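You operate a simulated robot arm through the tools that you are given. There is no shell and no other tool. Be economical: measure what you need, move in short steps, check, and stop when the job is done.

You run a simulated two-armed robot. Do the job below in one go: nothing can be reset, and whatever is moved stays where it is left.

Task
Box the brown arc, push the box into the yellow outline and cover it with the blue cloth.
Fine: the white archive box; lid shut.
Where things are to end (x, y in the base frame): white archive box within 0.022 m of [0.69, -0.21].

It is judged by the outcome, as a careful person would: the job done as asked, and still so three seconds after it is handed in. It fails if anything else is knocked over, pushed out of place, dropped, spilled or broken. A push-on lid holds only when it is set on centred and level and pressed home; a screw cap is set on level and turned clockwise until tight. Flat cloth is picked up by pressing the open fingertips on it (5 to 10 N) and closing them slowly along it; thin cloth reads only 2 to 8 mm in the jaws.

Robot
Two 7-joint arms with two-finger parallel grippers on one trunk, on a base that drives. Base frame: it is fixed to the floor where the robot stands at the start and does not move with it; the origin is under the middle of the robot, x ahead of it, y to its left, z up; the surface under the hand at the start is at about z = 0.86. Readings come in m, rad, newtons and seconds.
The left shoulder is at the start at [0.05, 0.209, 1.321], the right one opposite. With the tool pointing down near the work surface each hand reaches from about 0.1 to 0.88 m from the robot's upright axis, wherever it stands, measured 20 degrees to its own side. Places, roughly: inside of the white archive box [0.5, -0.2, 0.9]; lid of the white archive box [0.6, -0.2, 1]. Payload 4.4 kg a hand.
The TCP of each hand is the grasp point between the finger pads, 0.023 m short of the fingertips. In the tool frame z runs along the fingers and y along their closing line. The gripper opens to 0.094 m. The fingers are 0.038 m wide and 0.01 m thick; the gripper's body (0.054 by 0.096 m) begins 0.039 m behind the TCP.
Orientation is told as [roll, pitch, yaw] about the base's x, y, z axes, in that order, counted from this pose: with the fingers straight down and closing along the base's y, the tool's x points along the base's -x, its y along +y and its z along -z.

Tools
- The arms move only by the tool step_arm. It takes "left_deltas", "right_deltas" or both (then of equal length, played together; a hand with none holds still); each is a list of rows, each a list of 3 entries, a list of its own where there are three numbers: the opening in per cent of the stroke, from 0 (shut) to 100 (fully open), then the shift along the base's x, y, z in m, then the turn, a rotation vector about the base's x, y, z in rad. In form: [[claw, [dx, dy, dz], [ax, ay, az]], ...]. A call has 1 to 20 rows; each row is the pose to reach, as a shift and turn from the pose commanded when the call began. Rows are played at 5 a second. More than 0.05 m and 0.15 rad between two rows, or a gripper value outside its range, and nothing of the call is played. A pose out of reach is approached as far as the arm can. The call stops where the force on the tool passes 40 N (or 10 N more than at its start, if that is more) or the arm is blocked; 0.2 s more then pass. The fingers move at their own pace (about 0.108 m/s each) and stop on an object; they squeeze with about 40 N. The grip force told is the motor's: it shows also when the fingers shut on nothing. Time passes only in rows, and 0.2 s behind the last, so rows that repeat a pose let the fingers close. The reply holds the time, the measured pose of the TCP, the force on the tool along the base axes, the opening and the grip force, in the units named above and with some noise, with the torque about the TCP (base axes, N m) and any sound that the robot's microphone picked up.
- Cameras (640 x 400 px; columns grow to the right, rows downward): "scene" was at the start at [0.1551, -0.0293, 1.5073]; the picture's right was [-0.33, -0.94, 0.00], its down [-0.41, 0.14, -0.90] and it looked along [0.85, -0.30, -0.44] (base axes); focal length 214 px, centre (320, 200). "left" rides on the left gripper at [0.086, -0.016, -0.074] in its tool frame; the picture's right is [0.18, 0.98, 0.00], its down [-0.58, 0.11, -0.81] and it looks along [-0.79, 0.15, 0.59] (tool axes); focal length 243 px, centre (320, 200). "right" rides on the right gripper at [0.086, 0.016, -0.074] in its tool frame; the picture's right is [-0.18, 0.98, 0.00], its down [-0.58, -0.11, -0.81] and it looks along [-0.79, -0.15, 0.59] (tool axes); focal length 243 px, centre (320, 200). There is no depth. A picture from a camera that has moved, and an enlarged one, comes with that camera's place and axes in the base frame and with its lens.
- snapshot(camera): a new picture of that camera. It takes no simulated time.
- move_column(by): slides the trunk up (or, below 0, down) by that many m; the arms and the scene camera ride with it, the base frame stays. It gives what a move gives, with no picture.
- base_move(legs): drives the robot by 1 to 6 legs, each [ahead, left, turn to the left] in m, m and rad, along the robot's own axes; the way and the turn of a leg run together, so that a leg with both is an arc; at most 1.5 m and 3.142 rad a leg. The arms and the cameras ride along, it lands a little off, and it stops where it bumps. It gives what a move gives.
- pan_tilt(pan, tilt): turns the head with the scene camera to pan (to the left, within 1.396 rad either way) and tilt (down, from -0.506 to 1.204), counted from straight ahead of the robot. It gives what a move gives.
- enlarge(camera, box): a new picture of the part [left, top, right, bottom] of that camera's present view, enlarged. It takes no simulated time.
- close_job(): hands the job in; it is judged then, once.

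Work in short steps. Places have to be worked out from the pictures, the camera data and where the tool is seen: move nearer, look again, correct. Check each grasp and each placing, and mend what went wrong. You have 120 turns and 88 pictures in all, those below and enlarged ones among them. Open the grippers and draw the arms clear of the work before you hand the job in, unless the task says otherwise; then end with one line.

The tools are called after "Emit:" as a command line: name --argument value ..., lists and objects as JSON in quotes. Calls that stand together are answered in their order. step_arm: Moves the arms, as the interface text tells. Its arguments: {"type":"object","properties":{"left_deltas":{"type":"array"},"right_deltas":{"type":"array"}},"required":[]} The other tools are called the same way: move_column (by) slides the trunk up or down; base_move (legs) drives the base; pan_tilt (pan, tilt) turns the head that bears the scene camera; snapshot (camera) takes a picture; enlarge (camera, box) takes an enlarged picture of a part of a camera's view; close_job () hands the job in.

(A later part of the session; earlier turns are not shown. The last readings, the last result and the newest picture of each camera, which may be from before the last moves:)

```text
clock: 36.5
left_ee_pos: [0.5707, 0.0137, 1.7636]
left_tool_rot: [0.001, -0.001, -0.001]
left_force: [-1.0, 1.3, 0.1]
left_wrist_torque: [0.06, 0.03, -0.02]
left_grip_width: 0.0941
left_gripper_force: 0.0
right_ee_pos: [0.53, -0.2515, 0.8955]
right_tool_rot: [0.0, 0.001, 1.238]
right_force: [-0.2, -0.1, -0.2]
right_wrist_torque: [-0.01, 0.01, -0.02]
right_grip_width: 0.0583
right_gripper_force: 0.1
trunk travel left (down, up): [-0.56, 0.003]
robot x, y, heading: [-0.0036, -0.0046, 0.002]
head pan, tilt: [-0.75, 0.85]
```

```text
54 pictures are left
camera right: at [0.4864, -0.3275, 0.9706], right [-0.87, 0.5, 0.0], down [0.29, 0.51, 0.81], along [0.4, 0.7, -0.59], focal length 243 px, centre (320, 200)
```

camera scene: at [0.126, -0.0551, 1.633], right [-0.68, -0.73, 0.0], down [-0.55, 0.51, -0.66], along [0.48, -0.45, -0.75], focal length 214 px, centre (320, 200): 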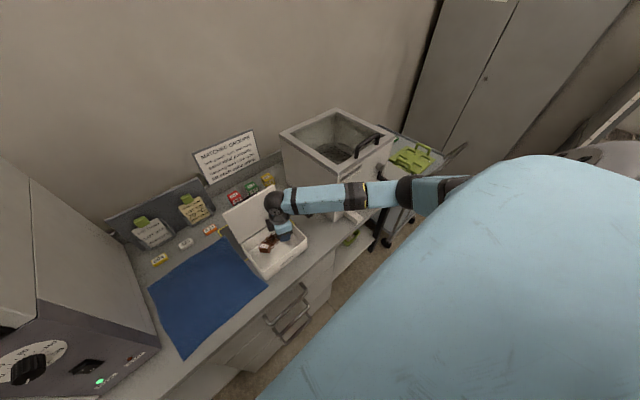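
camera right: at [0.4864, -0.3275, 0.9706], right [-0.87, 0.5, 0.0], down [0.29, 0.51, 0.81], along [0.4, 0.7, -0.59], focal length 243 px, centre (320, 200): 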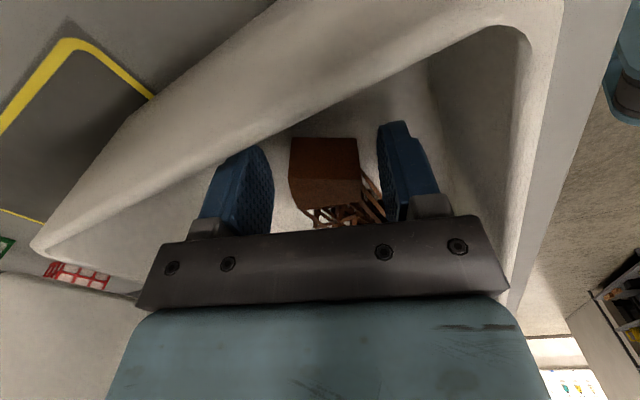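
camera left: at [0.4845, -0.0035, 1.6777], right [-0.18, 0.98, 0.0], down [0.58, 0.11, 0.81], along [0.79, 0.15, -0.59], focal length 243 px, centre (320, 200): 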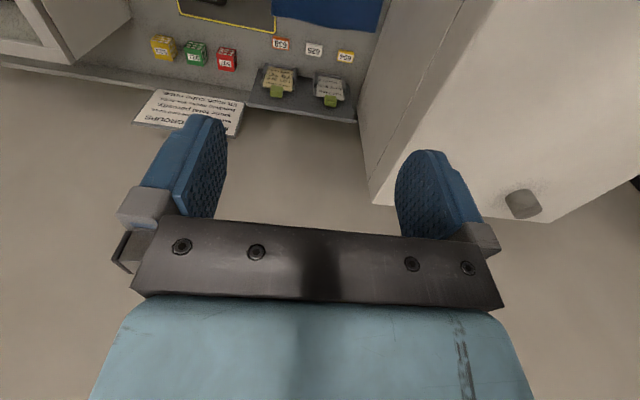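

Released cleanly. I'll raise the hand and turn it back to yaw 0 to look at the box and the lid.

Emit:
step_arm --right_deltas '[[62, [0, 0, 0.03], [0, 0, 0]], [62, [0, 0, 0.07], [0, 0, 0]], [62, [0, 0, 0.11], [0, 0, 0]], [62, [0, 0, 0.15], [0, 0, 0]], [62, [0, 0, 0.19], [0, 0, -0.1]], [62, [-0.02, 0, 0.23], [0, 0, -0.24]], [62, [-0.04, 0, 0.27], [0, 0, -0.38]], [62, [-0.06, 0, 0.31], [0, 0, -0.52]], [62, [-0.08, 0, 0.35], [0, 0, -0.66]], [62, [-0.1, 0, 0.39], [0, 0, -0.8]], [62, [-0.12, 0, 0.43], [0, 0, -0.94]], [62, [-0.14, 0, 0.45], [0, 0, -1.08]], [62, [-0.16, 0, 0.45], [0, 0, -1.2]], [62, [-0.18, 0, 0.45], [0, 0, -1.238]]]'

Emit:
snapshot --camera "right"

Emit:
enlarge --camera "left" --box '[120, 0, 420, 120]'

```text
clock: 39.5
left_ee_pos: [0.5707, 0.0122, 1.7648]
left_tool_rot: [-0.001, 0.002, -0.002]
left_force: [-0.1, 0.6, -0.4]
left_wrist_torque: [0.01, 0.01, -0.01]
left_grip_width: 0.0939
left_gripper_force: 0.1
right_ee_pos: [0.3488, -0.2502, 1.3456]
right_tool_rot: [0.0, 0.002, -0.002]
right_force: [0.3, -0.2, -0.3]
right_wrist_torque: [-0.01, -0.01, -0.03]
right_grip_width: 0.0583
right_gripper_force: 0.1
trunk travel left (down, up): [-0.56, 0.003]
robot x, y, heading: [0.0011, -0.0035, -0.004]
head pan, tilt: [-0.75, 0.85]
```

```text
53 pictures are left
camera right: at [0.2625, -0.2344, 1.4208], right [0.19, 0.98, 0.0], down [0.58, -0.11, 0.81], along [0.79, -0.15, -0.59], focal length 243 px, centre (320, 200)
```

right: 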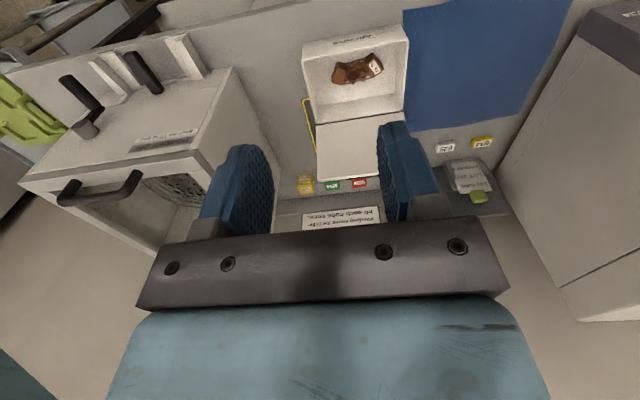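

```text
2.13 times, centred on (270, 60) of left
camera zoom: at [0.4836, -0.0036, 1.8379], right [-0.18, 0.98, 0.0], down [0.58, 0.11, 0.81], along [0.79, 0.15, -0.59], focal length 518 px, centre (427, 499)
```

zoom: 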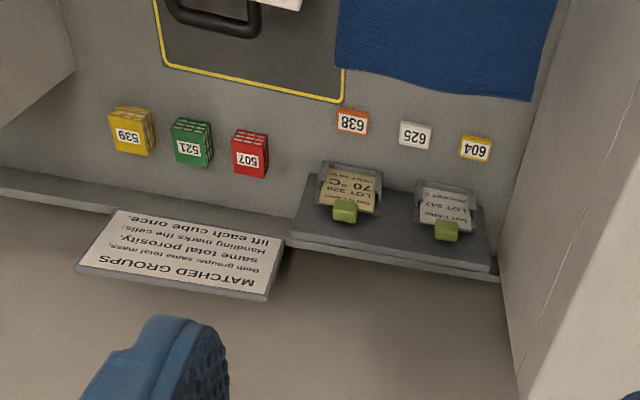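

The arc lies well inside. Next is the lid: hinge near [0.607, z 0.944], handle on its outer face. I'll bring the closed right fingers behind the lid beside the handle, at y≈-0.288.

Emit:
step_arm --right_deltas '[[0, [0.045, -0.005, 0], [0, 0, 0]], [0, [0.09, -0.01, 0], [0, 0, 0]], [0, [0.135, -0.015, 0], [0, 0, 0]], [0, [0.18, -0.02, 0], [0, 0, 0]], [0, [0.225, -0.025, 0], [0, 0, 0]], [0, [0.27, -0.03, 0], [0, 0, 0]], [0, [0.315, -0.035, 0], [0, 0, 0]], [0, [0.36, -0.038, 0], [0, 0, 0]], [0, [0.371, -0.038, -0.02], [0, 0, 0]], [0, [0.371, -0.038, -0.06], [0, 0, 0]], [0, [0.371, -0.038, -0.1], [0, 0, 0]], [0, [0.371, -0.038, -0.14], [0, 0, 0]], [0, [0.371, -0.038, -0.18], [0, 0, 0]]]'

Emit:
pan_tilt --pan -0.33 --tilt 0.85

Emit:
enlarge --camera "scene" --box '[240, 50, 440, 220]'

Emit:
snapshot --camera "right"

```text
clock: 42.2
left_ee_pos: [0.5713, 0.0118, 1.7631]
left_tool_rot: [0.002, -0.001, -0.002]
left_force: [0.3, 0.2, -0.1]
left_wrist_torque: [0.01, -0.01, -0.01]
left_grip_width: 0.0941
left_gripper_force: 0.1
right_ee_pos: [0.7219, -0.2898, 1.1657]
right_tool_rot: [0.001, -0.002, -0.001]
right_force: [0.8, -1.0, -0.4]
right_wrist_torque: [-0.02, 0.01, 0.01]
right_grip_width: 0.0
right_gripper_force: 40.1
trunk travel left (down, up): [-0.56, 0.003]
robot x, y, heading: [0.0002, -0.0005, -0.004]
head pan, tilt: [-0.75, 0.85]
```

```text
clock: 43.1
left_ee_pos: [0.5704, 0.0131, 1.7641]
left_tool_rot: [0.001, -0.001, -0.003]
left_force: [0.1, 0.1, 0.6]
left_wrist_torque: [0.01, -0.05, 0.0]
left_grip_width: 0.094
left_gripper_force: 0.1
right_ee_pos: [0.7213, -0.2887, 1.1653]
right_tool_rot: [0.0, 0.002, 0.001]
right_force: [0.2, 0.6, 0.0]
right_wrist_torque: [0.0, 0.01, 0.0]
right_grip_width: 0.0
right_gripper_force: 40.7
trunk travel left (down, up): [-0.56, 0.003]
robot x, y, heading: [-0.0006, -0.0035, -0.003]
head pan, tilt: [-0.33, 0.85]
```

```text
2.35 times, centred on (340, 135) of scene
camera zoom: at [0.1425, -0.0271, 1.633], right [-0.33, -0.95, 0.0], down [-0.71, 0.25, -0.66], along [0.62, -0.22, -0.75], focal length 505 px, centre (273, 353)
```

zoom: 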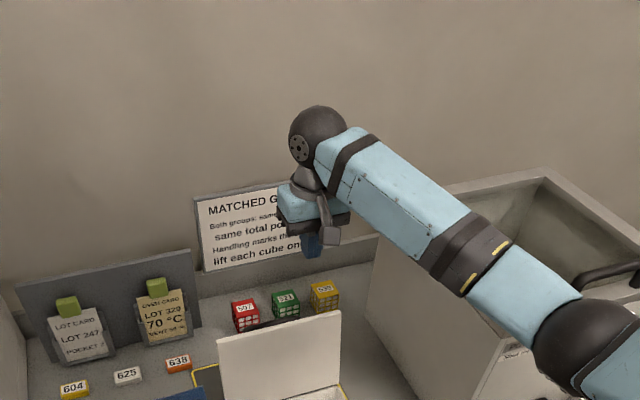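

```text
50 pictures are left
camera right: at [0.6345, -0.2726, 1.241], right [0.18, 0.98, 0.0], down [0.58, -0.11, 0.81], along [0.79, -0.15, -0.59], focal length 243 px, centre (320, 200)
```

right: 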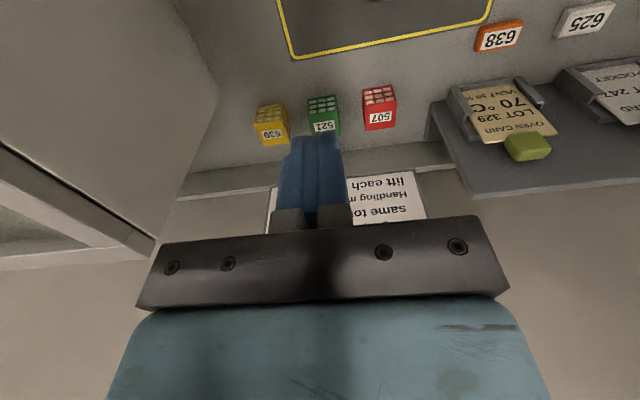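

Clear so far. I lower behind the lid and start pushing it forward along its arc.

Emit:
step_arm --right_deltas '[[0, [0, 0, -0.045], [0, 0, 0]], [0, [0, 0, -0.085], [0, 0, 0]], [0, [-0.03, 0, -0.085], [0, 0, 0]], [0, [-0.05, 0, -0.085], [0, 0, 0]], [0, [-0.065, 0, -0.085], [0, 0, 0]], [0, [-0.08, 0, -0.084], [0, 0, 0]], [0, [-0.095, 0, -0.084], [0, 0, 0]]]'

Emit:
snapshot --camera "scene"

```text
clock: 44.7
left_ee_pos: [0.5709, 0.0133, 1.7645]
left_tool_rot: [-0.001, 0.0, -0.001]
left_force: [0.4, 0.6, 0.0]
left_wrist_torque: [0.02, -0.01, 0.03]
left_grip_width: 0.0939
left_gripper_force: 0.0
right_ee_pos: [0.6248, -0.2894, 1.0817]
right_tool_rot: [-0.001, -0.001, -0.001]
right_force: [-0.7, 0.7, -0.4]
right_wrist_torque: [-0.03, 0.04, -0.03]
right_grip_width: 0.0
right_gripper_force: 40.6
trunk travel left (down, up): [-0.56, 0.003]
robot x, y, heading: [-0.0017, -0.0015, -0.002]
head pan, tilt: [-0.33, 0.85]
```

```text
49 pictures are left
camera scene: at [0.142, -0.0274, 1.633], right [-0.33, -0.95, 0.0], down [-0.71, 0.24, -0.66], along [0.62, -0.21, -0.75], focal length 214 px, centre (320, 200)
```

scene: 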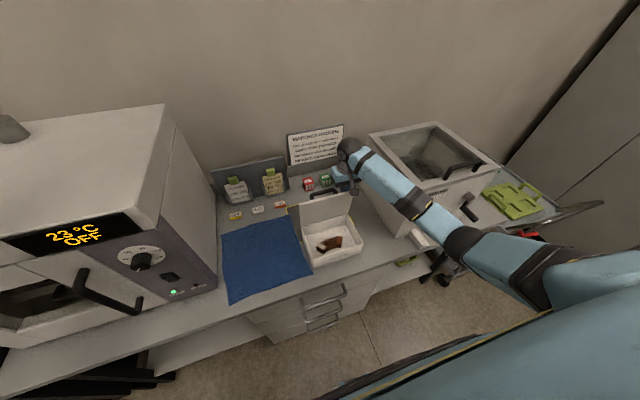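

The lid is moving with the fingers, with the handle showing over its edge. I'll continue along the arc to about 60 degrees.

Emit:
step_arm --right_deltas '[[0, [-0.015, 0, -0.001], [0, 0, 0]], [0, [-0.03, 0, -0.004], [0, 0, 0]], [0, [-0.044, 0, -0.009], [0, 0, 0]], [0, [-0.0575, 0, -0.0155], [0, 0, 0]], [0, [-0.07, 0, -0.024], [0, 0, 0]], [0, [-0.081, 0, -0.034], [0, 0, 0]], [0, [-0.091, 0, -0.045], [0, 0, 0]], [0, [-0.1, 0, -0.0575], [0, 0, 0]]]'

Emit:
enlarge --camera "scene" --box '[260, 120, 420, 280]'

```text
clock: 46.5
left_ee_pos: [0.571, 0.0129, 1.7646]
left_tool_rot: [0.0, 0.001, 0.001]
left_force: [-0.6, 0.6, -0.9]
left_wrist_torque: [-0.02, 0.02, -0.01]
left_grip_width: 0.0941
left_gripper_force: 0.2
right_ee_pos: [0.5241, -0.2912, 1.0243]
right_tool_rot: [0.0, -0.002, 0.001]
right_force: [-0.1, -1.1, -0.1]
right_wrist_torque: [0.01, 0.01, 0.02]
right_grip_width: 0.0001
right_gripper_force: 40.1
trunk travel left (down, up): [-0.56, 0.003]
robot x, y, heading: [-0.0021, -0.0005, 0.001]
head pan, tilt: [-0.33, 0.85]
```

```text
2.50 times, centred on (340, 200) of scene
camera zoom: at [0.1423, -0.0274, 1.633], right [-0.33, -0.95, 0.0], down [-0.71, 0.24, -0.66], along [0.62, -0.21, -0.75], focal length 536 px, centre (270, 200)
```

zoom: 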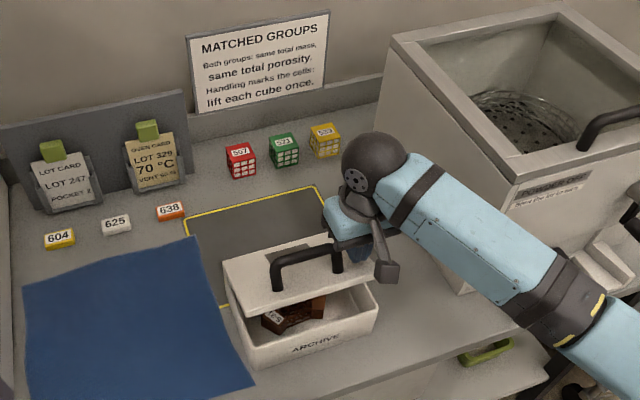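

The lid is following well, about halfway. I'll press it down the rest of the way gently.

Emit:
step_arm --right_deltas '[[0, [-0.006, 0, -0.013], [0, 0, 0]], [0, [-0.011, 0, -0.027], [0, 0, 0]], [0, [-0.014, 0, -0.038], [0, 0, 0]], [0, [-0.015, 0, -0.047], [0, 0, 0]], [0, [-0.015, 0, -0.052], [0, 0, 0]], [0, [-0.015, 0, -0.056], [0, 0, 0]]]'

Emit:
enlarge --camera "scene" --box '[260, 120, 420, 280]'

```text
clock: 47.9
left_ee_pos: [0.5688, 0.0147, 1.7648]
left_tool_rot: [-0.002, -0.001, -0.002]
left_force: [-0.3, -0.1, -0.7]
left_wrist_torque: [0.0, -0.01, 0.03]
left_grip_width: 0.094
left_gripper_force: 0.1
right_ee_pos: [0.5102, -0.2896, 0.9702]
right_tool_rot: [0.0, -0.004, -0.003]
right_force: [0.9, -1.9, 9.5]
right_wrist_torque: [-0.02, 0.15, 0.01]
right_grip_width: 0.0001
right_gripper_force: 40.1
trunk travel left (down, up): [-0.56, 0.003]
robot x, y, heading: [-0.0025, -0.0047, -0.0]
head pan, tilt: [-0.33, 0.85]
```

```text
2.50 times, centred on (340, 200) of scene
camera zoom: at [0.1411, -0.0266, 1.6334], right [-0.33, -0.95, 0.0], down [-0.71, 0.24, -0.66], along [0.62, -0.22, -0.75], focal length 536 px, centre (270, 200)
```

zoom: 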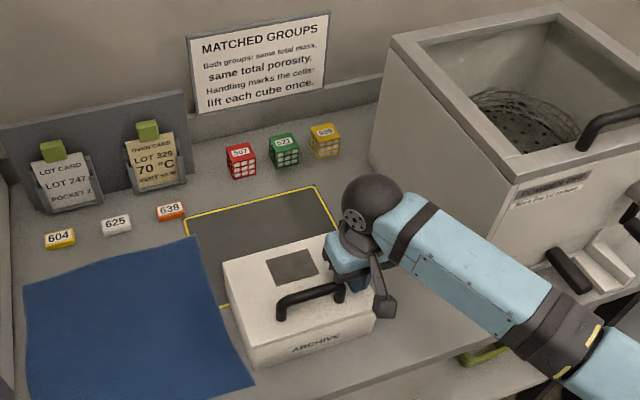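

The lid is shut (9.5 N when pressed). I'll lift off, draw back and open the fingers, then measure the box for the push.

Emit:
step_arm --right_deltas '[[0, [0, 0, -0.003], [0, 0, 0]], [0, [0, 0, 0.03], [0, 0, 0]], [0, [0, 0, 0.07], [0, 0, 0]], [0, [0, 0, 0.11], [0, 0, 0]], [50, [-0.03, 0.015, 0.14], [0, 0, 0]], [100, [-0.06, 0.03, 0.16], [0, 0, 0]], [100, [-0.09, 0.045, 0.16], [0, 0, 0]], [100, [-0.12, 0.06, 0.16], [0, 0, 0]], [100, [-0.15, 0.075, 0.16], [0, 0, 0]]]'

Emit:
enlarge --camera "scene" --box '[240, 120, 400, 280]'

Emit:
snapshot --camera "right"

```text
clock: 49.9
left_ee_pos: [0.5695, 0.0142, 1.7633]
left_tool_rot: [0.0, -0.001, -0.003]
left_force: [0.0, -0.4, 0.2]
left_wrist_torque: [0.0, 0.0, -0.01]
left_grip_width: 0.0943
left_gripper_force: 0.1
right_ee_pos: [0.3595, -0.2134, 1.127]
right_tool_rot: [0.001, -0.003, 0.0]
right_force: [-0.7, -0.1, -0.3]
right_wrist_torque: [0.04, -0.01, 0.03]
right_grip_width: 0.094
right_gripper_force: 0.0
trunk travel left (down, up): [-0.56, 0.003]
robot x, y, heading: [0.0012, -0.0015, -0.003]
head pan, tilt: [-0.33, 0.85]
```

```text
2.50 times, centred on (320, 200) of scene
camera zoom: at [0.1417, -0.0269, 1.6331], right [-0.33, -0.95, 0.0], down [-0.71, 0.24, -0.66], along [0.62, -0.21, -0.75], focal length 536 px, centre (320, 200)
```

zoom: 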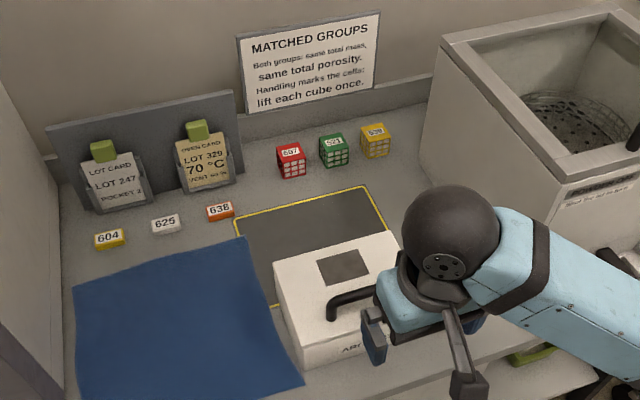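

```text
45 pictures are left
camera right: at [0.2726, -0.197, 1.2032], right [0.18, 0.98, 0.0], down [0.58, -0.11, 0.81], along [0.79, -0.15, -0.59], focal length 243 px, centre (320, 200)
```

right: 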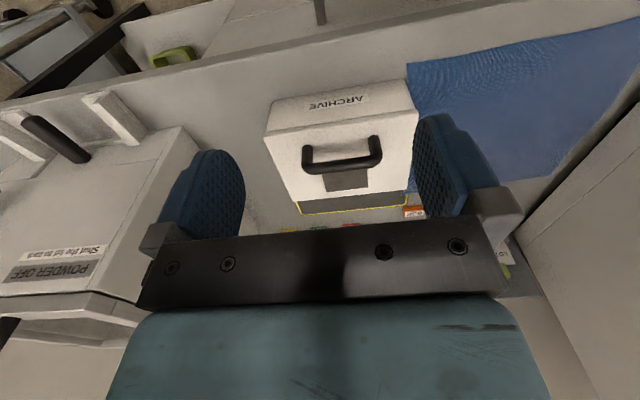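

Box is centred at about [0.533, -0.21] and nearly square; the goal needs a push of about 0.157 m in +x. I'll lower the open hand in front of it, pitched slightly so that both fingertips push the front face.

Emit:
step_arm --right_deltas '[[100, [0, 0.003, -0.04], [0, -0.1, 0]], [100, [0, 0.003, -0.08], [0, -0.2, 0]], [100, [0.01, 0.003, -0.12], [0, -0.25, 0]], [100, [0.02, 0.003, -0.16], [0, -0.25, 0]], [100, [0.03, 0.003, -0.2], [0, -0.25, 0]], [100, [0.035, 0.003, -0.225], [0, -0.25, 0]]]'

Emit:
enlarge --camera "scene" --box '[240, 120, 440, 300]'

Emit:
snapshot --camera "right"

```text
clock: 51.3
left_ee_pos: [0.5718, 0.0126, 1.7643]
left_tool_rot: [0.001, 0.0, 0.0]
left_force: [0.8, -0.3, 0.3]
left_wrist_torque: [0.0, 0.01, 0.0]
left_grip_width: 0.0941
left_gripper_force: 0.0
right_ee_pos: [0.3962, -0.2117, 0.9023]
right_tool_rot: [-0.001, -0.253, 0.0]
right_force: [0.8, -0.2, -0.9]
right_wrist_torque: [-0.01, 0.01, 0.01]
right_grip_width: 0.0941
right_gripper_force: 0.1
trunk travel left (down, up): [-0.56, 0.003]
robot x, y, heading: [0.0023, -0.0007, -0.001]
head pan, tilt: [-0.33, 0.85]
```

```text
2.22 times, centred on (340, 210) of scene
camera zoom: at [0.1431, -0.027, 1.633], right [-0.33, -0.95, 0.0], down [-0.71, 0.24, -0.66], along [0.62, -0.22, -0.75], focal length 477 px, centre (276, 178)
```

zoom: 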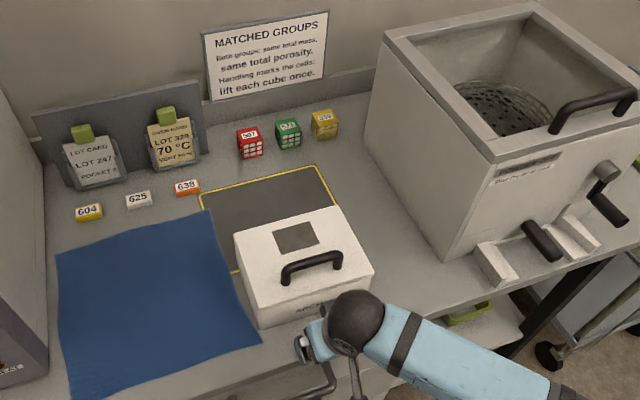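

```text
43 pictures are left
camera right: at [0.2941, -0.1951, 0.9545], right [0.18, 0.98, 0.05], down [0.36, -0.11, 0.93], along [0.91, -0.15, -0.38], focal length 243 px, centre (320, 200)
```

right: 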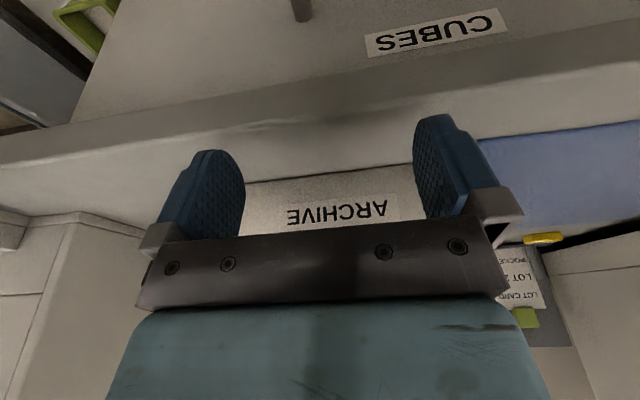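

Both fingertips are aligned on the front face, symmetric about y≈-0.212. I'll push slowly in +x, stopping short of the goal to measure.

Emit:
step_arm --right_deltas '[[100, [0.02, 0.001, 0], [0, 0, 0]], [100, [0.035, 0.001, 0], [0, 0, 0]], [100, [0.05, 0.001, 0], [0, 0, 0]], [100, [0.065, 0.001, 0], [0, 0, 0]], [100, [0.08, 0.001, 0], [0, 0, 0]], [100, [0.095, 0.001, 0], [0, 0, 0]], [100, [0.11, 0.001, 0], [0, 0, 0]], [100, [0.125, 0.001, 0], [0, 0, 0]], [100, [0.14, 0.001, 0], [0, 0, 0]], [100, [0.155, 0.001, 0], [0, 0, 0]], [100, [0.165, 0.001, 0], [0, 0, 0]], [100, [0.175, 0.001, 0], [0, 0, 0]], [100, [0.18, 0.001, 0], [0, 0, 0]]]'

Emit:
enlarge --camera "scene" --box '[240, 100, 440, 260]'

```text
clock: 54.1
left_ee_pos: [0.5711, 0.0131, 1.7645]
left_tool_rot: [0.0, 0.0, -0.003]
left_force: [-0.5, 0.5, 0.7]
left_wrist_torque: [0.04, 0.0, 0.02]
left_grip_width: 0.0938
left_gripper_force: 0.0
right_ee_pos: [0.5753, -0.2097, 0.9034]
right_tool_rot: [0.0, -0.25, -0.001]
right_force: [-0.7, 0.0, 0.0]
right_wrist_torque: [0.03, 0.03, 0.03]
right_grip_width: 0.0942
right_gripper_force: 0.1
trunk travel left (down, up): [-0.56, 0.003]
robot x, y, heading: [-0.0021, 0.0007, -0.005]
head pan, tilt: [-0.33, 0.85]
```

```text
2.50 times, centred on (340, 180) of scene
camera zoom: at [0.1425, -0.027, 1.633], right [-0.33, -0.95, 0.0], down [-0.71, 0.24, -0.66], along [0.62, -0.21, -0.75], focal length 536 px, centre (270, 250)
```

zoom: 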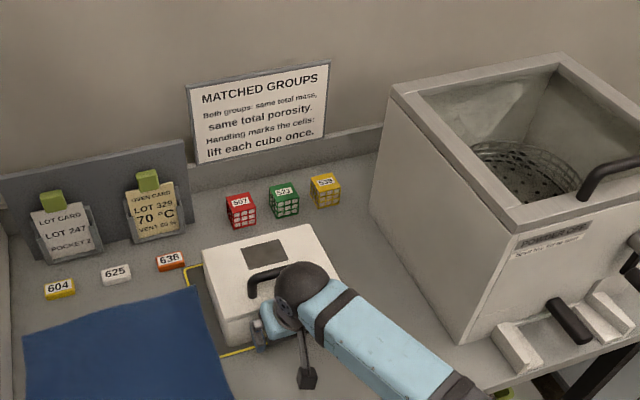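

By the picture the box's back edge is at x≈0.75, so its centre is about 0.675. I'll push 15 mm further.

Emit:
step_arm --right_deltas '[[100, [0.006, 0, 0], [0, 0, 0]], [100, [0.011, 0, 0], [0, 0, 0]], [100, [0.015, 0, 0], [0, 0, 0]], [100, [0.015, 0, 0], [0, 0, 0]], [100, [-0.02, 0, 0], [0, 0, 0]], [100, [-0.06, 0, 0.0], [0, 0, 0]], [100, [-0.1, 0, 0.02], [0, 0, 0]], [100, [-0.14, 0, 0.05], [0, 0.1, 0]], [100, [-0.17, 0, 0.09], [0, 0.2, 0]], [100, [-0.19, 0, 0.13], [0, 0.25, 0]], [100, [-0.21, 0, 0.17], [0, 0.25, 0]], [100, [-0.23, 0, 0.21], [0, 0.25, 0]], [100, [-0.23, 0, 0.25], [0, 0.25, 0]]]'

Emit:
enlarge --camera "scene" --box '[200, 100, 400, 260]'

Emit:
snapshot --camera "right"

```text
clock: 56.9
left_ee_pos: [0.5732, 0.0142, 1.7641]
left_tool_rot: [-0.002, -0.002, -0.001]
left_force: [-0.1, -0.4, 0.2]
left_wrist_torque: [-0.04, 0.0, 0.03]
left_grip_width: 0.0942
left_gripper_force: 0.2
right_ee_pos: [0.3461, -0.2091, 1.1548]
right_tool_rot: [-0.003, 0.0, 0.0]
right_force: [0.1, -0.2, 0.0]
right_wrist_torque: [-0.04, -0.02, 0.01]
right_grip_width: 0.0941
right_gripper_force: 0.1
trunk travel left (down, up): [-0.56, 0.003]
robot x, y, heading: [0.0036, -0.0032, -0.003]
head pan, tilt: [-0.33, 0.85]
```

```text
2.50 times, centred on (300, 180) of scene
camera zoom: at [0.1437, -0.0256, 1.6328], right [-0.33, -0.95, 0.0], down [-0.71, 0.24, -0.66], along [0.62, -0.22, -0.75], focal length 536 px, centre (370, 250)
```

zoom: 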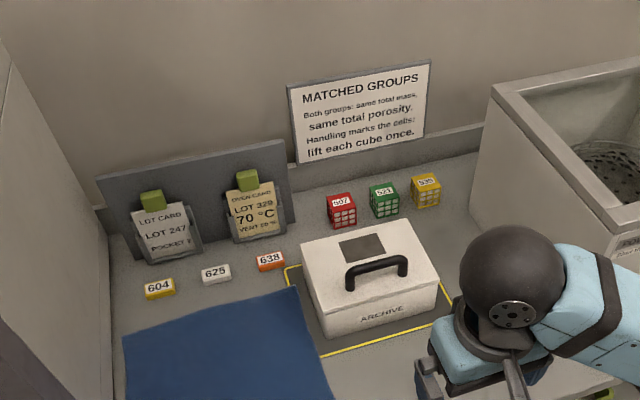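

```text
40 pictures are left
camera right: at [0.2596, -0.1925, 1.2292], right [0.18, 0.98, 0.0], down [0.58, -0.11, 0.81], along [0.79, -0.15, -0.59], focal length 243 px, centre (320, 200)
```

right: 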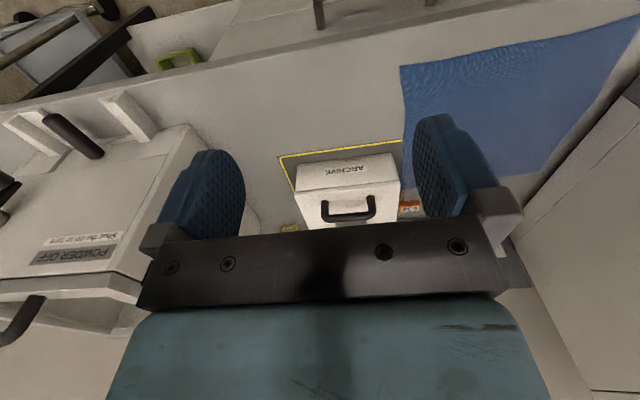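

The box is now at about [0.689, -0.212], lid shut and inside the outline. The cloth spans about x 0.455–0.74, y -0.10–0.20, close to the oven wall at y≈0.225. I'll drive 0.2 m right so both arms work clear of the oven.

Emit:
base_move --legs '[[0, -0.2, 0]]'

Emit:
pan_tilt --pan 0.2 --tilt 0.95

Emit:
snapshot --camera "scene"

```text
clock: 59.3
left_ee_pos: [0.572, -0.1853, 1.7641]
left_tool_rot: [-0.002, 0.001, -0.001]
left_force: [0.5, -0.6, 0.2]
left_wrist_torque: [0.01, 0.03, -0.01]
left_grip_width: 0.094
left_gripper_force: 0.0
right_ee_pos: [0.3459, -0.4105, 1.1544]
right_tool_rot: [0.001, 0.001, -0.002]
right_force: [0.6, 0.1, 0.3]
right_wrist_torque: [-0.02, 0.0, -0.04]
right_grip_width: 0.0941
right_gripper_force: 0.0
trunk travel left (down, up): [-0.56, 0.003]
robot x, y, heading: [-0.0011, -0.2036, -0.004]
head pan, tilt: [-0.33, 0.85]
```

```text
clock: 60.3
left_ee_pos: [0.5707, -0.1866, 1.7636]
left_tool_rot: [0.001, -0.001, 0.001]
left_force: [0.4, -0.2, 0.2]
left_wrist_torque: [0.0, 0.01, 0.0]
left_grip_width: 0.0938
left_gripper_force: 0.0
right_ee_pos: [0.3449, -0.4109, 1.1538]
right_tool_rot: [-0.001, 0.0, 0.0]
right_force: [-0.2, 0.1, 0.0]
right_wrist_torque: [0.03, 0.0, 0.0]
right_grip_width: 0.0937
right_gripper_force: 0.0
trunk travel left (down, up): [-0.56, 0.003]
robot x, y, heading: [0.0011, -0.2021, 0.001]
head pan, tilt: [0.201, 0.949]
```

```text
39 pictures are left
camera scene: at [0.1397, -0.188, 1.6255], right [0.2, -0.98, 0.0], down [-0.8, -0.16, -0.58], along [0.57, 0.11, -0.81], focal length 214 px, centre (320, 200)
```

scene: 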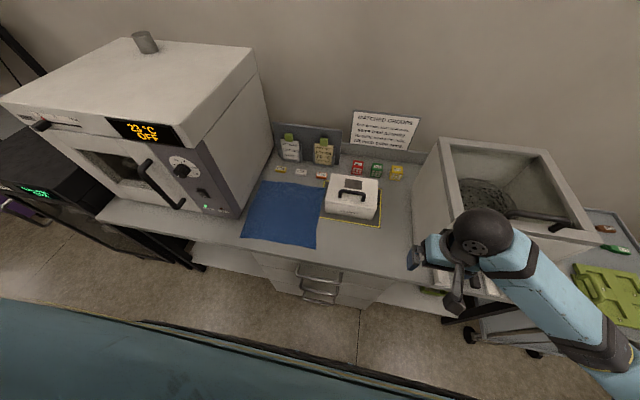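

Cloth corners agree with the earlier estimate: front edge at x≈0.445, y from -0.11 to 0.19. I bring both hands above the front edge, right at y=-0.06 and left at y=0.14.

Emit:
step_arm --left_deltas '[[50, [-0.0126, 0.041, -0.02], [0, 0, 0]], [50, [-0.025, 0.082, -0.04], [0, 0, 0]], [50, [-0.038, 0.123, -0.06], [0, 0, 0]], [50, [-0.05, 0.164, -0.08], [0, 0, 0]], [50, [-0.063, 0.205, -0.1], [0, 0, 0]], [50, [-0.076, 0.246, -0.12], [0, 0, 0]], [50, [-0.088, 0.287, -0.14], [0, 0, 0]], [50, [-0.101, 0.327, -0.16], [0, 0, 0]], [50, [-0.101, 0.327, -0.208], [0, 0, 0]], [50, [-0.101, 0.327, -0.256], [0, 0, 0]], [50, [-0.101, 0.327, -0.304], [0, 0, 0]], [50, [-0.101, 0.327, -0.352], [0, 0, 0]], [50, [-0.101, 0.327, -0.4], [0, 0, 0]], [50, [-0.101, 0.327, -0.448], [0, 0, 0]], [50, [-0.101, 0.327, -0.496], [0, 0, 0]], [50, [-0.101, 0.327, -0.544], [0, 0, 0]], [50, [-0.101, 0.327, -0.592], [0, 0, 0]], [50, [-0.101, 0.327, -0.64], [0, 0, 0]], [50, [-0.101, 0.327, -0.688], [0, 0, 0]], [50, [-0.101, 0.327, -0.734], [0, 0, 0]]]' --right_deltas '[[50, [0.006, 0.0175, -0.007], [0, 0, 0]], [50, [0.012, 0.035, -0.013], [0, 0, 0]], [50, [0.019, 0.053, -0.02], [0, 0, 0]], [50, [0.025, 0.07, -0.026], [0, 0, 0]], [50, [0.031, 0.088, -0.032], [0, 0, 0]], [50, [0.037, 0.105, -0.039], [0, 0, 0]], [50, [0.044, 0.123, -0.045], [0, 0, 0]], [50, [0.05, 0.14, -0.05], [0, 0, 0]], [50, [0.056, 0.158, -0.056], [0, 0, 0]], [50, [0.062, 0.175, -0.062], [0, 0, 0]], [50, [0.069, 0.193, -0.068], [0, 0, 0]], [50, [0.075, 0.21, -0.075], [0, 0, 0]], [50, [0.081, 0.228, -0.081], [0, 0, 0]], [50, [0.087, 0.245, -0.087], [0, 0, 0]], [50, [0.094, 0.263, -0.093], [0, 0, 0]], [50, [0.1, 0.28, -0.1], [0, 0, 0]], [50, [0.106, 0.298, -0.106], [0, 0, 0]], [50, [0.112, 0.316, -0.112], [0, 0, 0]], [50, [0.119, 0.333, -0.118], [0, 0, 0]], [50, [0.125, 0.351, -0.125], [0, 0, 0]]]'

Emit:
snapshot --camera "scene"

Emit:
snapshot --camera "left"

Emit:
snapshot --camera "right"

```text
clock: 64.7
left_ee_pos: [0.4669, 0.1396, 1.0299]
left_tool_rot: [0.001, -0.001, -0.002]
left_force: [-0.3, -1.3, 0.5]
left_wrist_torque: [0.02, 0.0, -0.01]
left_grip_width: 0.0471
left_gripper_force: 0.0
right_ee_pos: [0.479, -0.0927, 1.0094]
right_tool_rot: [-0.051, -0.003, -0.021]
right_force: [-0.5, 0.6, -0.2]
right_wrist_torque: [0.01, -0.02, 0.01]
right_grip_width: 0.047
right_gripper_force: 0.1
trunk travel left (down, up): [-0.56, 0.003]
robot x, y, heading: [0.002, -0.2059, -0.002]
head pan, tilt: [0.201, 0.949]
stopped in row 20 (right hand): the arm was blocked; the commanded pose is now the measured one
```

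```text
38 pictures are left
camera scene: at [0.139, -0.188, 1.6256], right [0.2, -0.98, 0.0], down [-0.8, -0.16, -0.58], along [0.57, 0.12, -0.81], focal length 214 px, centre (320, 200)
```

scene: 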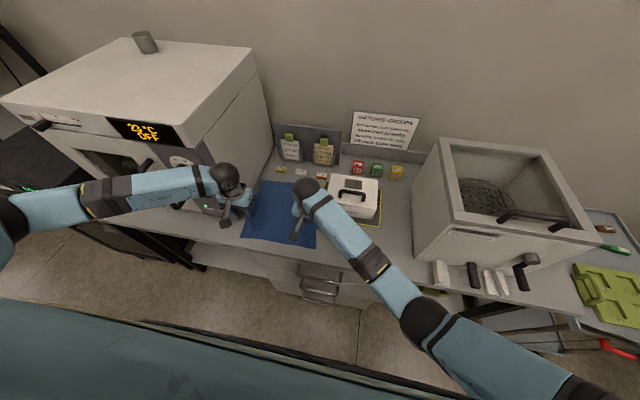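

```text
37 pictures are left
camera left: at [0.3817, 0.123, 1.1031], right [-0.18, 0.98, 0.0], down [0.58, 0.11, 0.81], along [0.79, 0.15, -0.59], focal length 243 px, centre (320, 200)
```

left: 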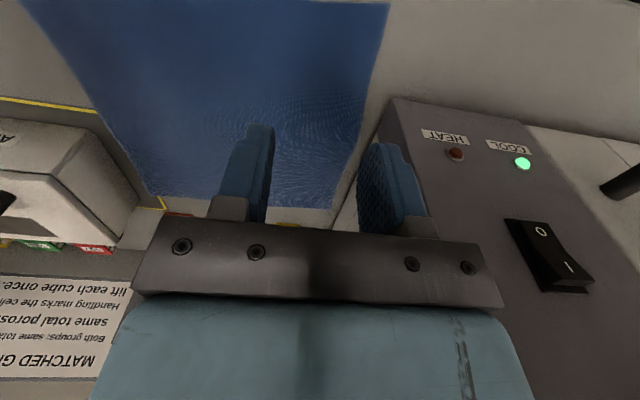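

```text
36 pictures are left
camera right: at [0.3932, -0.0692, 1.0829], right [0.21, 0.98, -0.05], down [0.58, -0.08, 0.81], along [0.79, -0.19, -0.58], focal length 243 px, centre (320, 200)
```

right: 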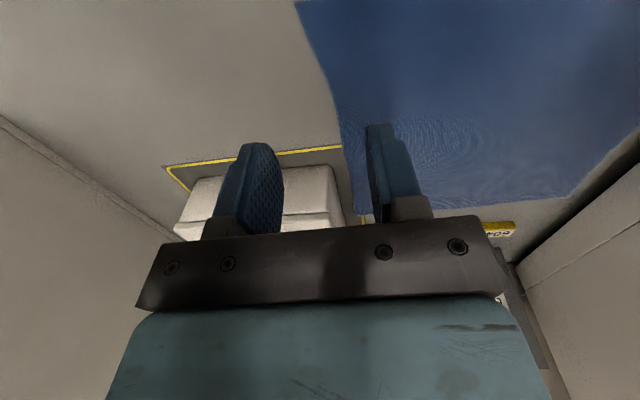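

The right arm hit its sideways limit, so I need the base a little further left. I'll shift the left hand 0.08 right first to stay off the oven, then drive 0.08 m left.

Emit:
step_arm --left_deltas '[[50, [0.003, -0.03, 0.01], [0, 0, 0]], [50, [0.003, -0.06, 0.01], [0, 0, 0]], [50, [0.003, -0.09, 0.01], [0, 0, 0]]]' --right_deltas '[[50, [0, -0.02, 0.02], [0.02, 0, 0.01]], [50, [-0.005, -0.03, 0.02], [0.051, 0.003, 0.021]], [50, [-0.007, -0.04, 0.02], [0.051, 0.003, 0.021]]]'

Emit:
base_move --legs '[[0, 0.08, 0]]'

```text
clock: 65.5
left_ee_pos: [0.473, 0.0483, 1.0393]
left_tool_rot: [0.0, 0.001, -0.002]
left_force: [-0.3, 0.0, 0.0]
left_wrist_torque: [0.03, 0.03, 0.01]
left_grip_width: 0.0472
left_gripper_force: 0.1
right_ee_pos: [0.4719, -0.1309, 1.0287]
right_tool_rot: [0.004, 0.004, 0.002]
right_force: [1.3, 0.7, 0.6]
right_wrist_torque: [-0.01, -0.04, 0.03]
right_grip_width: 0.0471
right_gripper_force: 0.1
trunk travel left (down, up): [-0.56, 0.003]
robot x, y, heading: [-0.0008, -0.2064, 0.002]
head pan, tilt: [0.201, 0.949]
```

```text
clock: 66.8
left_ee_pos: [0.4733, 0.1295, 1.0398]
left_tool_rot: [-0.001, -0.001, -0.002]
left_force: [-0.1, -0.5, 0.1]
left_wrist_torque: [-0.01, -0.02, -0.03]
left_grip_width: 0.0471
left_gripper_force: 0.0
right_ee_pos: [0.4721, -0.053, 1.0287]
right_tool_rot: [0.003, 0.005, -0.001]
right_force: [0.2, 0.4, -0.3]
right_wrist_torque: [-0.02, -0.03, 0.04]
right_grip_width: 0.0469
right_gripper_force: 0.1
trunk travel left (down, up): [-0.56, 0.003]
robot x, y, heading: [0.0003, -0.1241, 0.0]
head pan, tilt: [0.201, 0.949]
```

Both hands are over the front edge. I lower both to just above the cloth.

Emit:
step_arm --left_deltas '[[50, [-0.003, 0.005, -0.04], [0, 0, 0]], [50, [-0.003, 0.01, -0.08], [0, 0, 0]], [50, [-0.003, 0.01, -0.12], [0, 0, 0]], [50, [-0.003, 0.01, -0.145], [0, 0, 0]]]' --right_deltas '[[50, [-0.002, -0.006, -0.04], [0, 0, 0]], [50, [-0.002, -0.012, -0.08], [0, 0, 0]], [50, [-0.002, -0.012, -0.11], [0, 0, 0]], [50, [-0.002, -0.012, -0.134], [0, 0, 0]]]'

Emit:
snapshot --camera "left"

Emit:
snapshot --camera "right"

```text
clock: 68.0
left_ee_pos: [0.4687, 0.138, 0.8945]
left_tool_rot: [0.0, -0.001, -0.003]
left_force: [-0.2, 0.4, -1.0]
left_wrist_torque: [0.0, 0.0, 0.01]
left_grip_width: 0.0472
left_gripper_force: 0.1
right_ee_pos: [0.4903, -0.0888, 0.8919]
right_tool_rot: [-0.033, -0.023, -0.01]
right_force: [-0.2, 0.1, 0.2]
right_wrist_torque: [-0.04, 0.0, 0.02]
right_grip_width: 0.047
right_gripper_force: 0.0
trunk travel left (down, up): [-0.56, 0.003]
robot x, y, heading: [-0.0013, -0.1238, -0.002]
head pan, tilt: [0.201, 0.949]
stopped in row 4 (right hand): the arm was blocked; the commanded pose is now the measured one
```

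```text
35 pictures are left
camera left: at [0.3823, 0.1218, 0.969], right [-0.18, 0.98, 0.0], down [0.58, 0.11, 0.81], along [0.79, 0.15, -0.59], focal length 243 px, centre (320, 200)
```

left: 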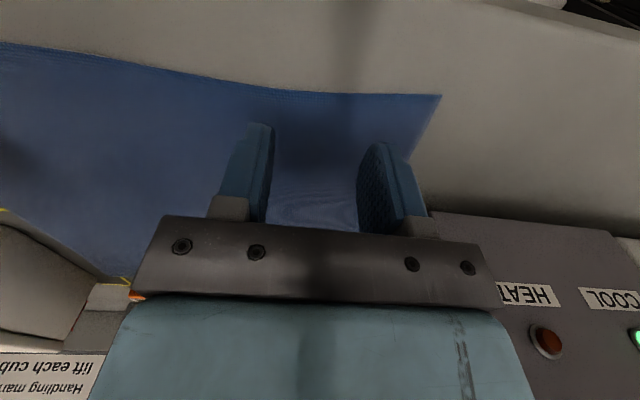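

```text
34 pictures are left
camera right: at [0.4016, -0.069, 0.9658], right [0.2, 0.98, -0.03], down [0.56, -0.09, 0.82], along [0.8, -0.18, -0.57], focal length 243 px, centre (320, 200)
```

right: 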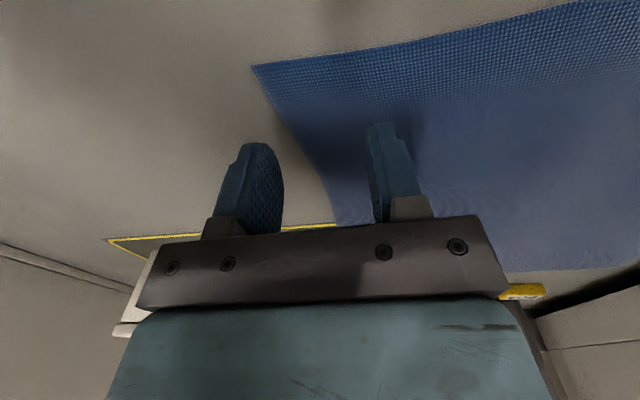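

The right arm is limited reaching inwards. I'll raise both a little, tuck the left hand right by 0.1 m, and drive 0.1 m left.

Emit:
step_arm --left_deltas '[[50, [0, -0.005, 0.04], [0, 0, 0]], [50, [0, -0.035, 0.06], [0, 0, 0]], [50, [0, -0.065, 0.06], [0, 0, 0]], [50, [0, -0.09, 0.06], [0, 0, 0]]]' --right_deltas '[[50, [-0.005, -0.01, 0.04], [0.033, 0.023, 0.01]], [50, [-0.01, -0.03, 0.06], [0.033, 0.023, 0.01]], [50, [-0.02, -0.05, 0.06], [0.033, 0.023, 0.01]], [50, [-0.02, -0.07, 0.06], [0.033, 0.023, 0.01]]]'

Emit:
base_move --legs '[[0, 0.1, 0]]'

Emit:
snapshot --camera "scene"

```text
clock: 69.0
left_ee_pos: [0.4688, 0.0465, 0.9552]
left_tool_rot: [0.0, -0.001, 0.0]
left_force: [0.6, 1.0, -0.6]
left_wrist_torque: [-0.01, -0.01, 0.03]
left_grip_width: 0.047
left_gripper_force: 0.1
right_ee_pos: [0.4667, -0.1546, 0.9533]
right_tool_rot: [0.006, 0.003, 0.001]
right_force: [0.6, 0.1, -0.5]
right_wrist_torque: [0.0, -0.04, 0.0]
right_grip_width: 0.0469
right_gripper_force: 0.0
trunk travel left (down, up): [-0.56, 0.003]
robot x, y, heading: [-0.0013, -0.1232, -0.004]
head pan, tilt: [0.201, 0.949]
```

```text
clock: 70.6
left_ee_pos: [0.4687, 0.1481, 0.9556]
left_tool_rot: [-0.001, 0.0, -0.001]
left_force: [0.3, 0.2, 0.1]
left_wrist_torque: [0.02, -0.01, 0.0]
left_grip_width: 0.0474
left_gripper_force: 0.1
right_ee_pos: [0.4684, -0.0583, 0.9537]
right_tool_rot: [0.002, 0.003, -0.001]
right_force: [-0.1, -1.0, 0.7]
right_wrist_torque: [0.02, -0.02, 0.03]
right_grip_width: 0.047
right_gripper_force: 0.1
trunk travel left (down, up): [-0.56, 0.003]
robot x, y, heading: [0.0008, -0.0254, -0.002]
head pan, tilt: [0.201, 0.949]
```

```text
33 pictures are left
camera scene: at [0.1401, -0.01, 1.6255], right [0.2, -0.98, 0.0], down [-0.8, -0.16, -0.58], along [0.57, 0.11, -0.81], focal length 214 px, centre (320, 200)
```

scene: 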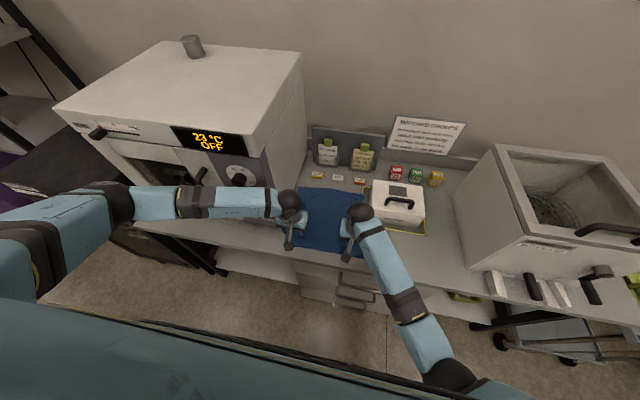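

Clear of the oven. I lower both hands to just above the cloth.

Emit:
step_arm --left_deltas '[[50, [0, -0.007, -0.03], [0, 0, 0]], [50, [0, -0.01, -0.055], [0, 0, 0]], [50, [0, -0.01, -0.066], [0, 0, 0]]]' --right_deltas '[[50, [0, -0.004, -0.03], [0, 0, 0]], [50, [0, -0.004, -0.055], [0, 0, 0]], [50, [0, -0.004, -0.066], [0, 0, 0]]]'

Emit:
snapshot --camera "right"

```text
clock: 71.4
left_ee_pos: [0.4697, 0.1371, 0.8882]
left_tool_rot: [-0.002, 0.0, 0.001]
left_force: [0.4, 0.0, 0.2]
left_wrist_torque: [0.0, -0.01, 0.0]
left_grip_width: 0.047
left_gripper_force: 0.2
right_ee_pos: [0.4702, -0.0683, 0.886]
right_tool_rot: [-0.009, 0.001, -0.002]
right_force: [0.6, -0.4, -1.2]
right_wrist_torque: [0.02, -0.03, 0.0]
right_grip_width: 0.0468
right_gripper_force: 0.0
trunk travel left (down, up): [-0.56, 0.003]
robot x, y, heading: [-0.0006, -0.0246, -0.005]
head pan, tilt: [0.201, 0.949]
```

```text
32 pictures are left
camera right: at [0.3835, -0.0507, 0.9608], right [0.19, 0.98, -0.01], down [0.58, -0.11, 0.81], along [0.79, -0.15, -0.59], focal length 243 px, centre (320, 200)
```

right: 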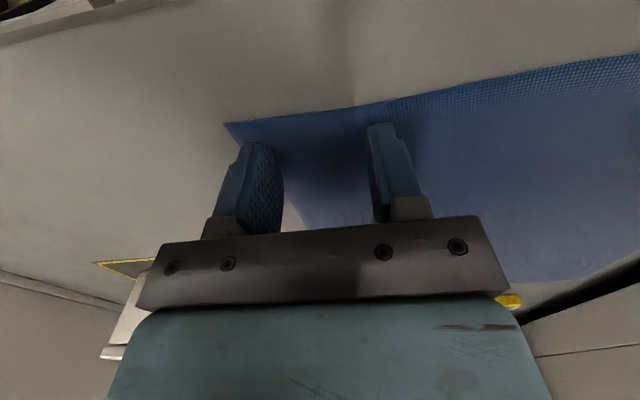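

The right finger is close to the cloth's edge, so I narrow both openings to 30% and press down in 1 mm steps.

Emit:
step_arm --left_deltas '[[30, [0, 0, 0], [0, 0, 0]], [30, [0, 0, -0.001], [0, 0, 0]], [30, [0, 0, -0.003], [0, 0, 0]], [30, [0, 0, -0.004], [0, 0, 0]]]' --right_deltas '[[30, [0, 0.004, 0], [0, 0, 0]], [30, [0, 0.004, -0.001], [0, 0, 0]], [30, [0, 0.004, -0.002], [0, 0, 0]], [30, [0, 0.004, -0.002], [0, 0, 0]]]'

```text
clock: 72.4
left_ee_pos: [0.4667, 0.137, 0.8875]
left_tool_rot: [-0.003, -0.003, -0.003]
left_force: [-0.6, -0.5, 0.1]
left_wrist_torque: [-0.01, 0.01, 0.0]
left_grip_width: 0.0281
left_gripper_force: 0.0
right_ee_pos: [0.4706, -0.0743, 0.8847]
right_tool_rot: [-0.022, -0.007, -0.004]
right_force: [-4.3, 0.6, 36.3]
right_wrist_torque: [0.76, 0.38, 0.09]
right_grip_width: 0.0279
right_gripper_force: 0.0
trunk travel left (down, up): [-0.56, 0.003]
robot x, y, heading: [0.0012, -0.026, -0.003]
head pan, tilt: [0.201, 0.949]
```

The right hand presses too hard and its arm is near a joint limit again. I'll lift it slightly and yaw it +0.5 rad, which suits an arm reaching left.

Emit:
step_arm --right_deltas '[[30, [0, 0, 0.01], [0.01, 0, 0]], [30, [0, 0.0, 0.015], [0.022, 0.007, 0.1]], [30, [0, 0.0, 0.015], [0.022, 0.007, 0.22]], [30, [0, 0.0, 0.015], [0.022, 0.007, 0.34]], [30, [0, 0.004, 0.015], [0.022, 0.007, 0.46]], [30, [0, 0.007, 0.01], [0.022, 0.007, 0.5]], [30, [0, 0.01, 0.005], [0.022, 0.007, 0.5]]]'

Emit:
snapshot --camera "right"

```text
clock: 74.0
left_ee_pos: [0.4693, 0.1358, 0.8851]
left_tool_rot: [-0.002, 0.001, -0.002]
left_force: [-0.1, 0.1, 0.9]
left_wrist_torque: [-0.02, 0.0, 0.02]
left_grip_width: 0.0281
left_gripper_force: 0.0
right_ee_pos: [0.4692, -0.0484, 0.8917]
right_tool_rot: [0.024, 0.004, 0.501]
right_force: [-0.3, -0.6, -0.7]
right_wrist_torque: [-0.02, 0.03, 0.0]
right_grip_width: 0.0283
right_gripper_force: 0.1
trunk travel left (down, up): [-0.56, 0.003]
robot x, y, heading: [0.0018, -0.0206, -0.005]
head pan, tilt: [0.201, 0.949]
```

```text
31 pictures are left
camera right: at [0.3865, -0.076, 0.9668], right [-0.31, 0.95, 0.02], down [0.57, 0.17, 0.8], along [0.76, 0.26, -0.6], focal length 243 px, centre (320, 200)
```

right: 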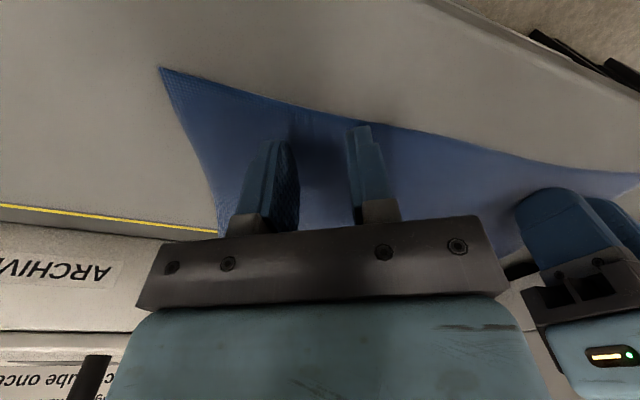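

The yaw cured it; both right fingers are well on the cloth. I level the roll and press down in small steps with both hands.

Emit:
step_arm --left_deltas '[[30, [0, 0, 0], [0, 0, 0]], [30, [0, 0, -0.001], [0, 0, 0]], [30, [0, 0, -0.002], [0, 0, 0]]]' --right_deltas '[[30, [0, -0.006, -0.002], [-0.024, -0.004, 0]], [30, [0, -0.006, -0.004], [-0.024, -0.004, 0]], [30, [0, -0.006, -0.006], [-0.024, -0.004, 0]]]'

```text
clock: 74.8
left_ee_pos: [0.4689, 0.1374, 0.8837]
left_tool_rot: [-0.001, -0.002, -0.003]
left_force: [-2.1, 1.3, 9.9]
left_wrist_torque: [0.12, 0.16, 0.0]
left_grip_width: 0.0282
left_gripper_force: 0.0
right_ee_pos: [0.4681, -0.0538, 0.8846]
right_tool_rot: [0.001, 0.012, 0.5]
right_force: [-0.2, -0.5, -0.7]
right_wrist_torque: [0.03, 0.0, 0.01]
right_grip_width: 0.0281
right_gripper_force: 0.0
trunk travel left (down, up): [-0.56, 0.003]
robot x, y, heading: [-0.0012, -0.0281, -0.003]
head pan, tilt: [0.201, 0.949]
```

Left presses with about 10 N, and I close it slowly while bringing the right hand down another 1.5 mm.

Emit:
step_arm --left_deltas '[[26, [0, 0, 0], [0, 0, 0]], [22, [0, 0, 0], [0, 0, 0]], [18, [0, 0, 0], [0, 0, 0]], [14, [0, 0, 0], [0, 0, 0]], [10, [0, 0, 0], [0, 0, 0]], [6, [0, 0, 0], [0, 0, 0]], [3, [0, 0, 0], [0, 0, 0]], [0, [0, 0, 0], [0, 0, 0]], [0, [0, 0, 0], [0, 0, 0]], [0, [0, 0, 0], [0, 0, 0]]]' --right_deltas '[[30, [0, 0, -0.0005], [0, 0, 0]], [30, [0, 0, -0.001], [0, 0, 0]], [30, [0, 0, -0.001], [0, 0, 0]], [30, [0, 0, -0.0015], [0, 0, 0]], [30, [0, 0, -0.0015], [0, 0, 0]], [30, [0, 0, -0.0015], [0, 0, 0]], [30, [0, 0, -0.0015], [0, 0, 0]], [30, [0, 0, -0.0015], [0, 0, 0]], [30, [0, 0, -0.0015], [0, 0, 0]], [30, [0, 0, -0.0015], [0, 0, 0]]]'

Emit:
snapshot --camera "left"

```text
clock: 77.0
left_ee_pos: [0.4685, 0.1362, 0.8849]
left_tool_rot: [0.0, -0.003, -0.001]
left_force: [0.0, 0.9, 12.2]
left_wrist_torque: [0.02, 0.16, 0.02]
left_grip_width: 0.0
left_gripper_force: 40.0
right_ee_pos: [0.4684, -0.054, 0.8839]
right_tool_rot: [0.002, 0.008, 0.499]
right_force: [1.8, -2.2, 11.4]
right_wrist_torque: [0.02, -0.06, 0.04]
right_grip_width: 0.0281
right_gripper_force: 0.1
trunk travel left (down, up): [-0.56, 0.003]
robot x, y, heading: [0.0004, -0.028, 0.001]
head pan, tilt: [0.201, 0.949]
```

```text
30 pictures are left
camera left: at [0.3816, 0.12, 0.958], right [-0.18, 0.98, 0.0], down [0.58, 0.11, 0.81], along [0.79, 0.15, -0.59], focal length 243 px, centre (320, 200)
```

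left: 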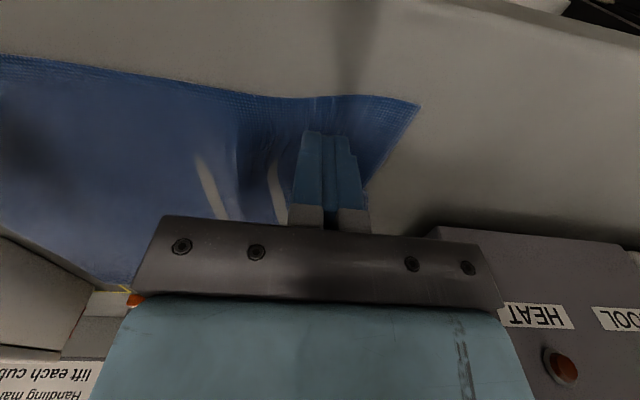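

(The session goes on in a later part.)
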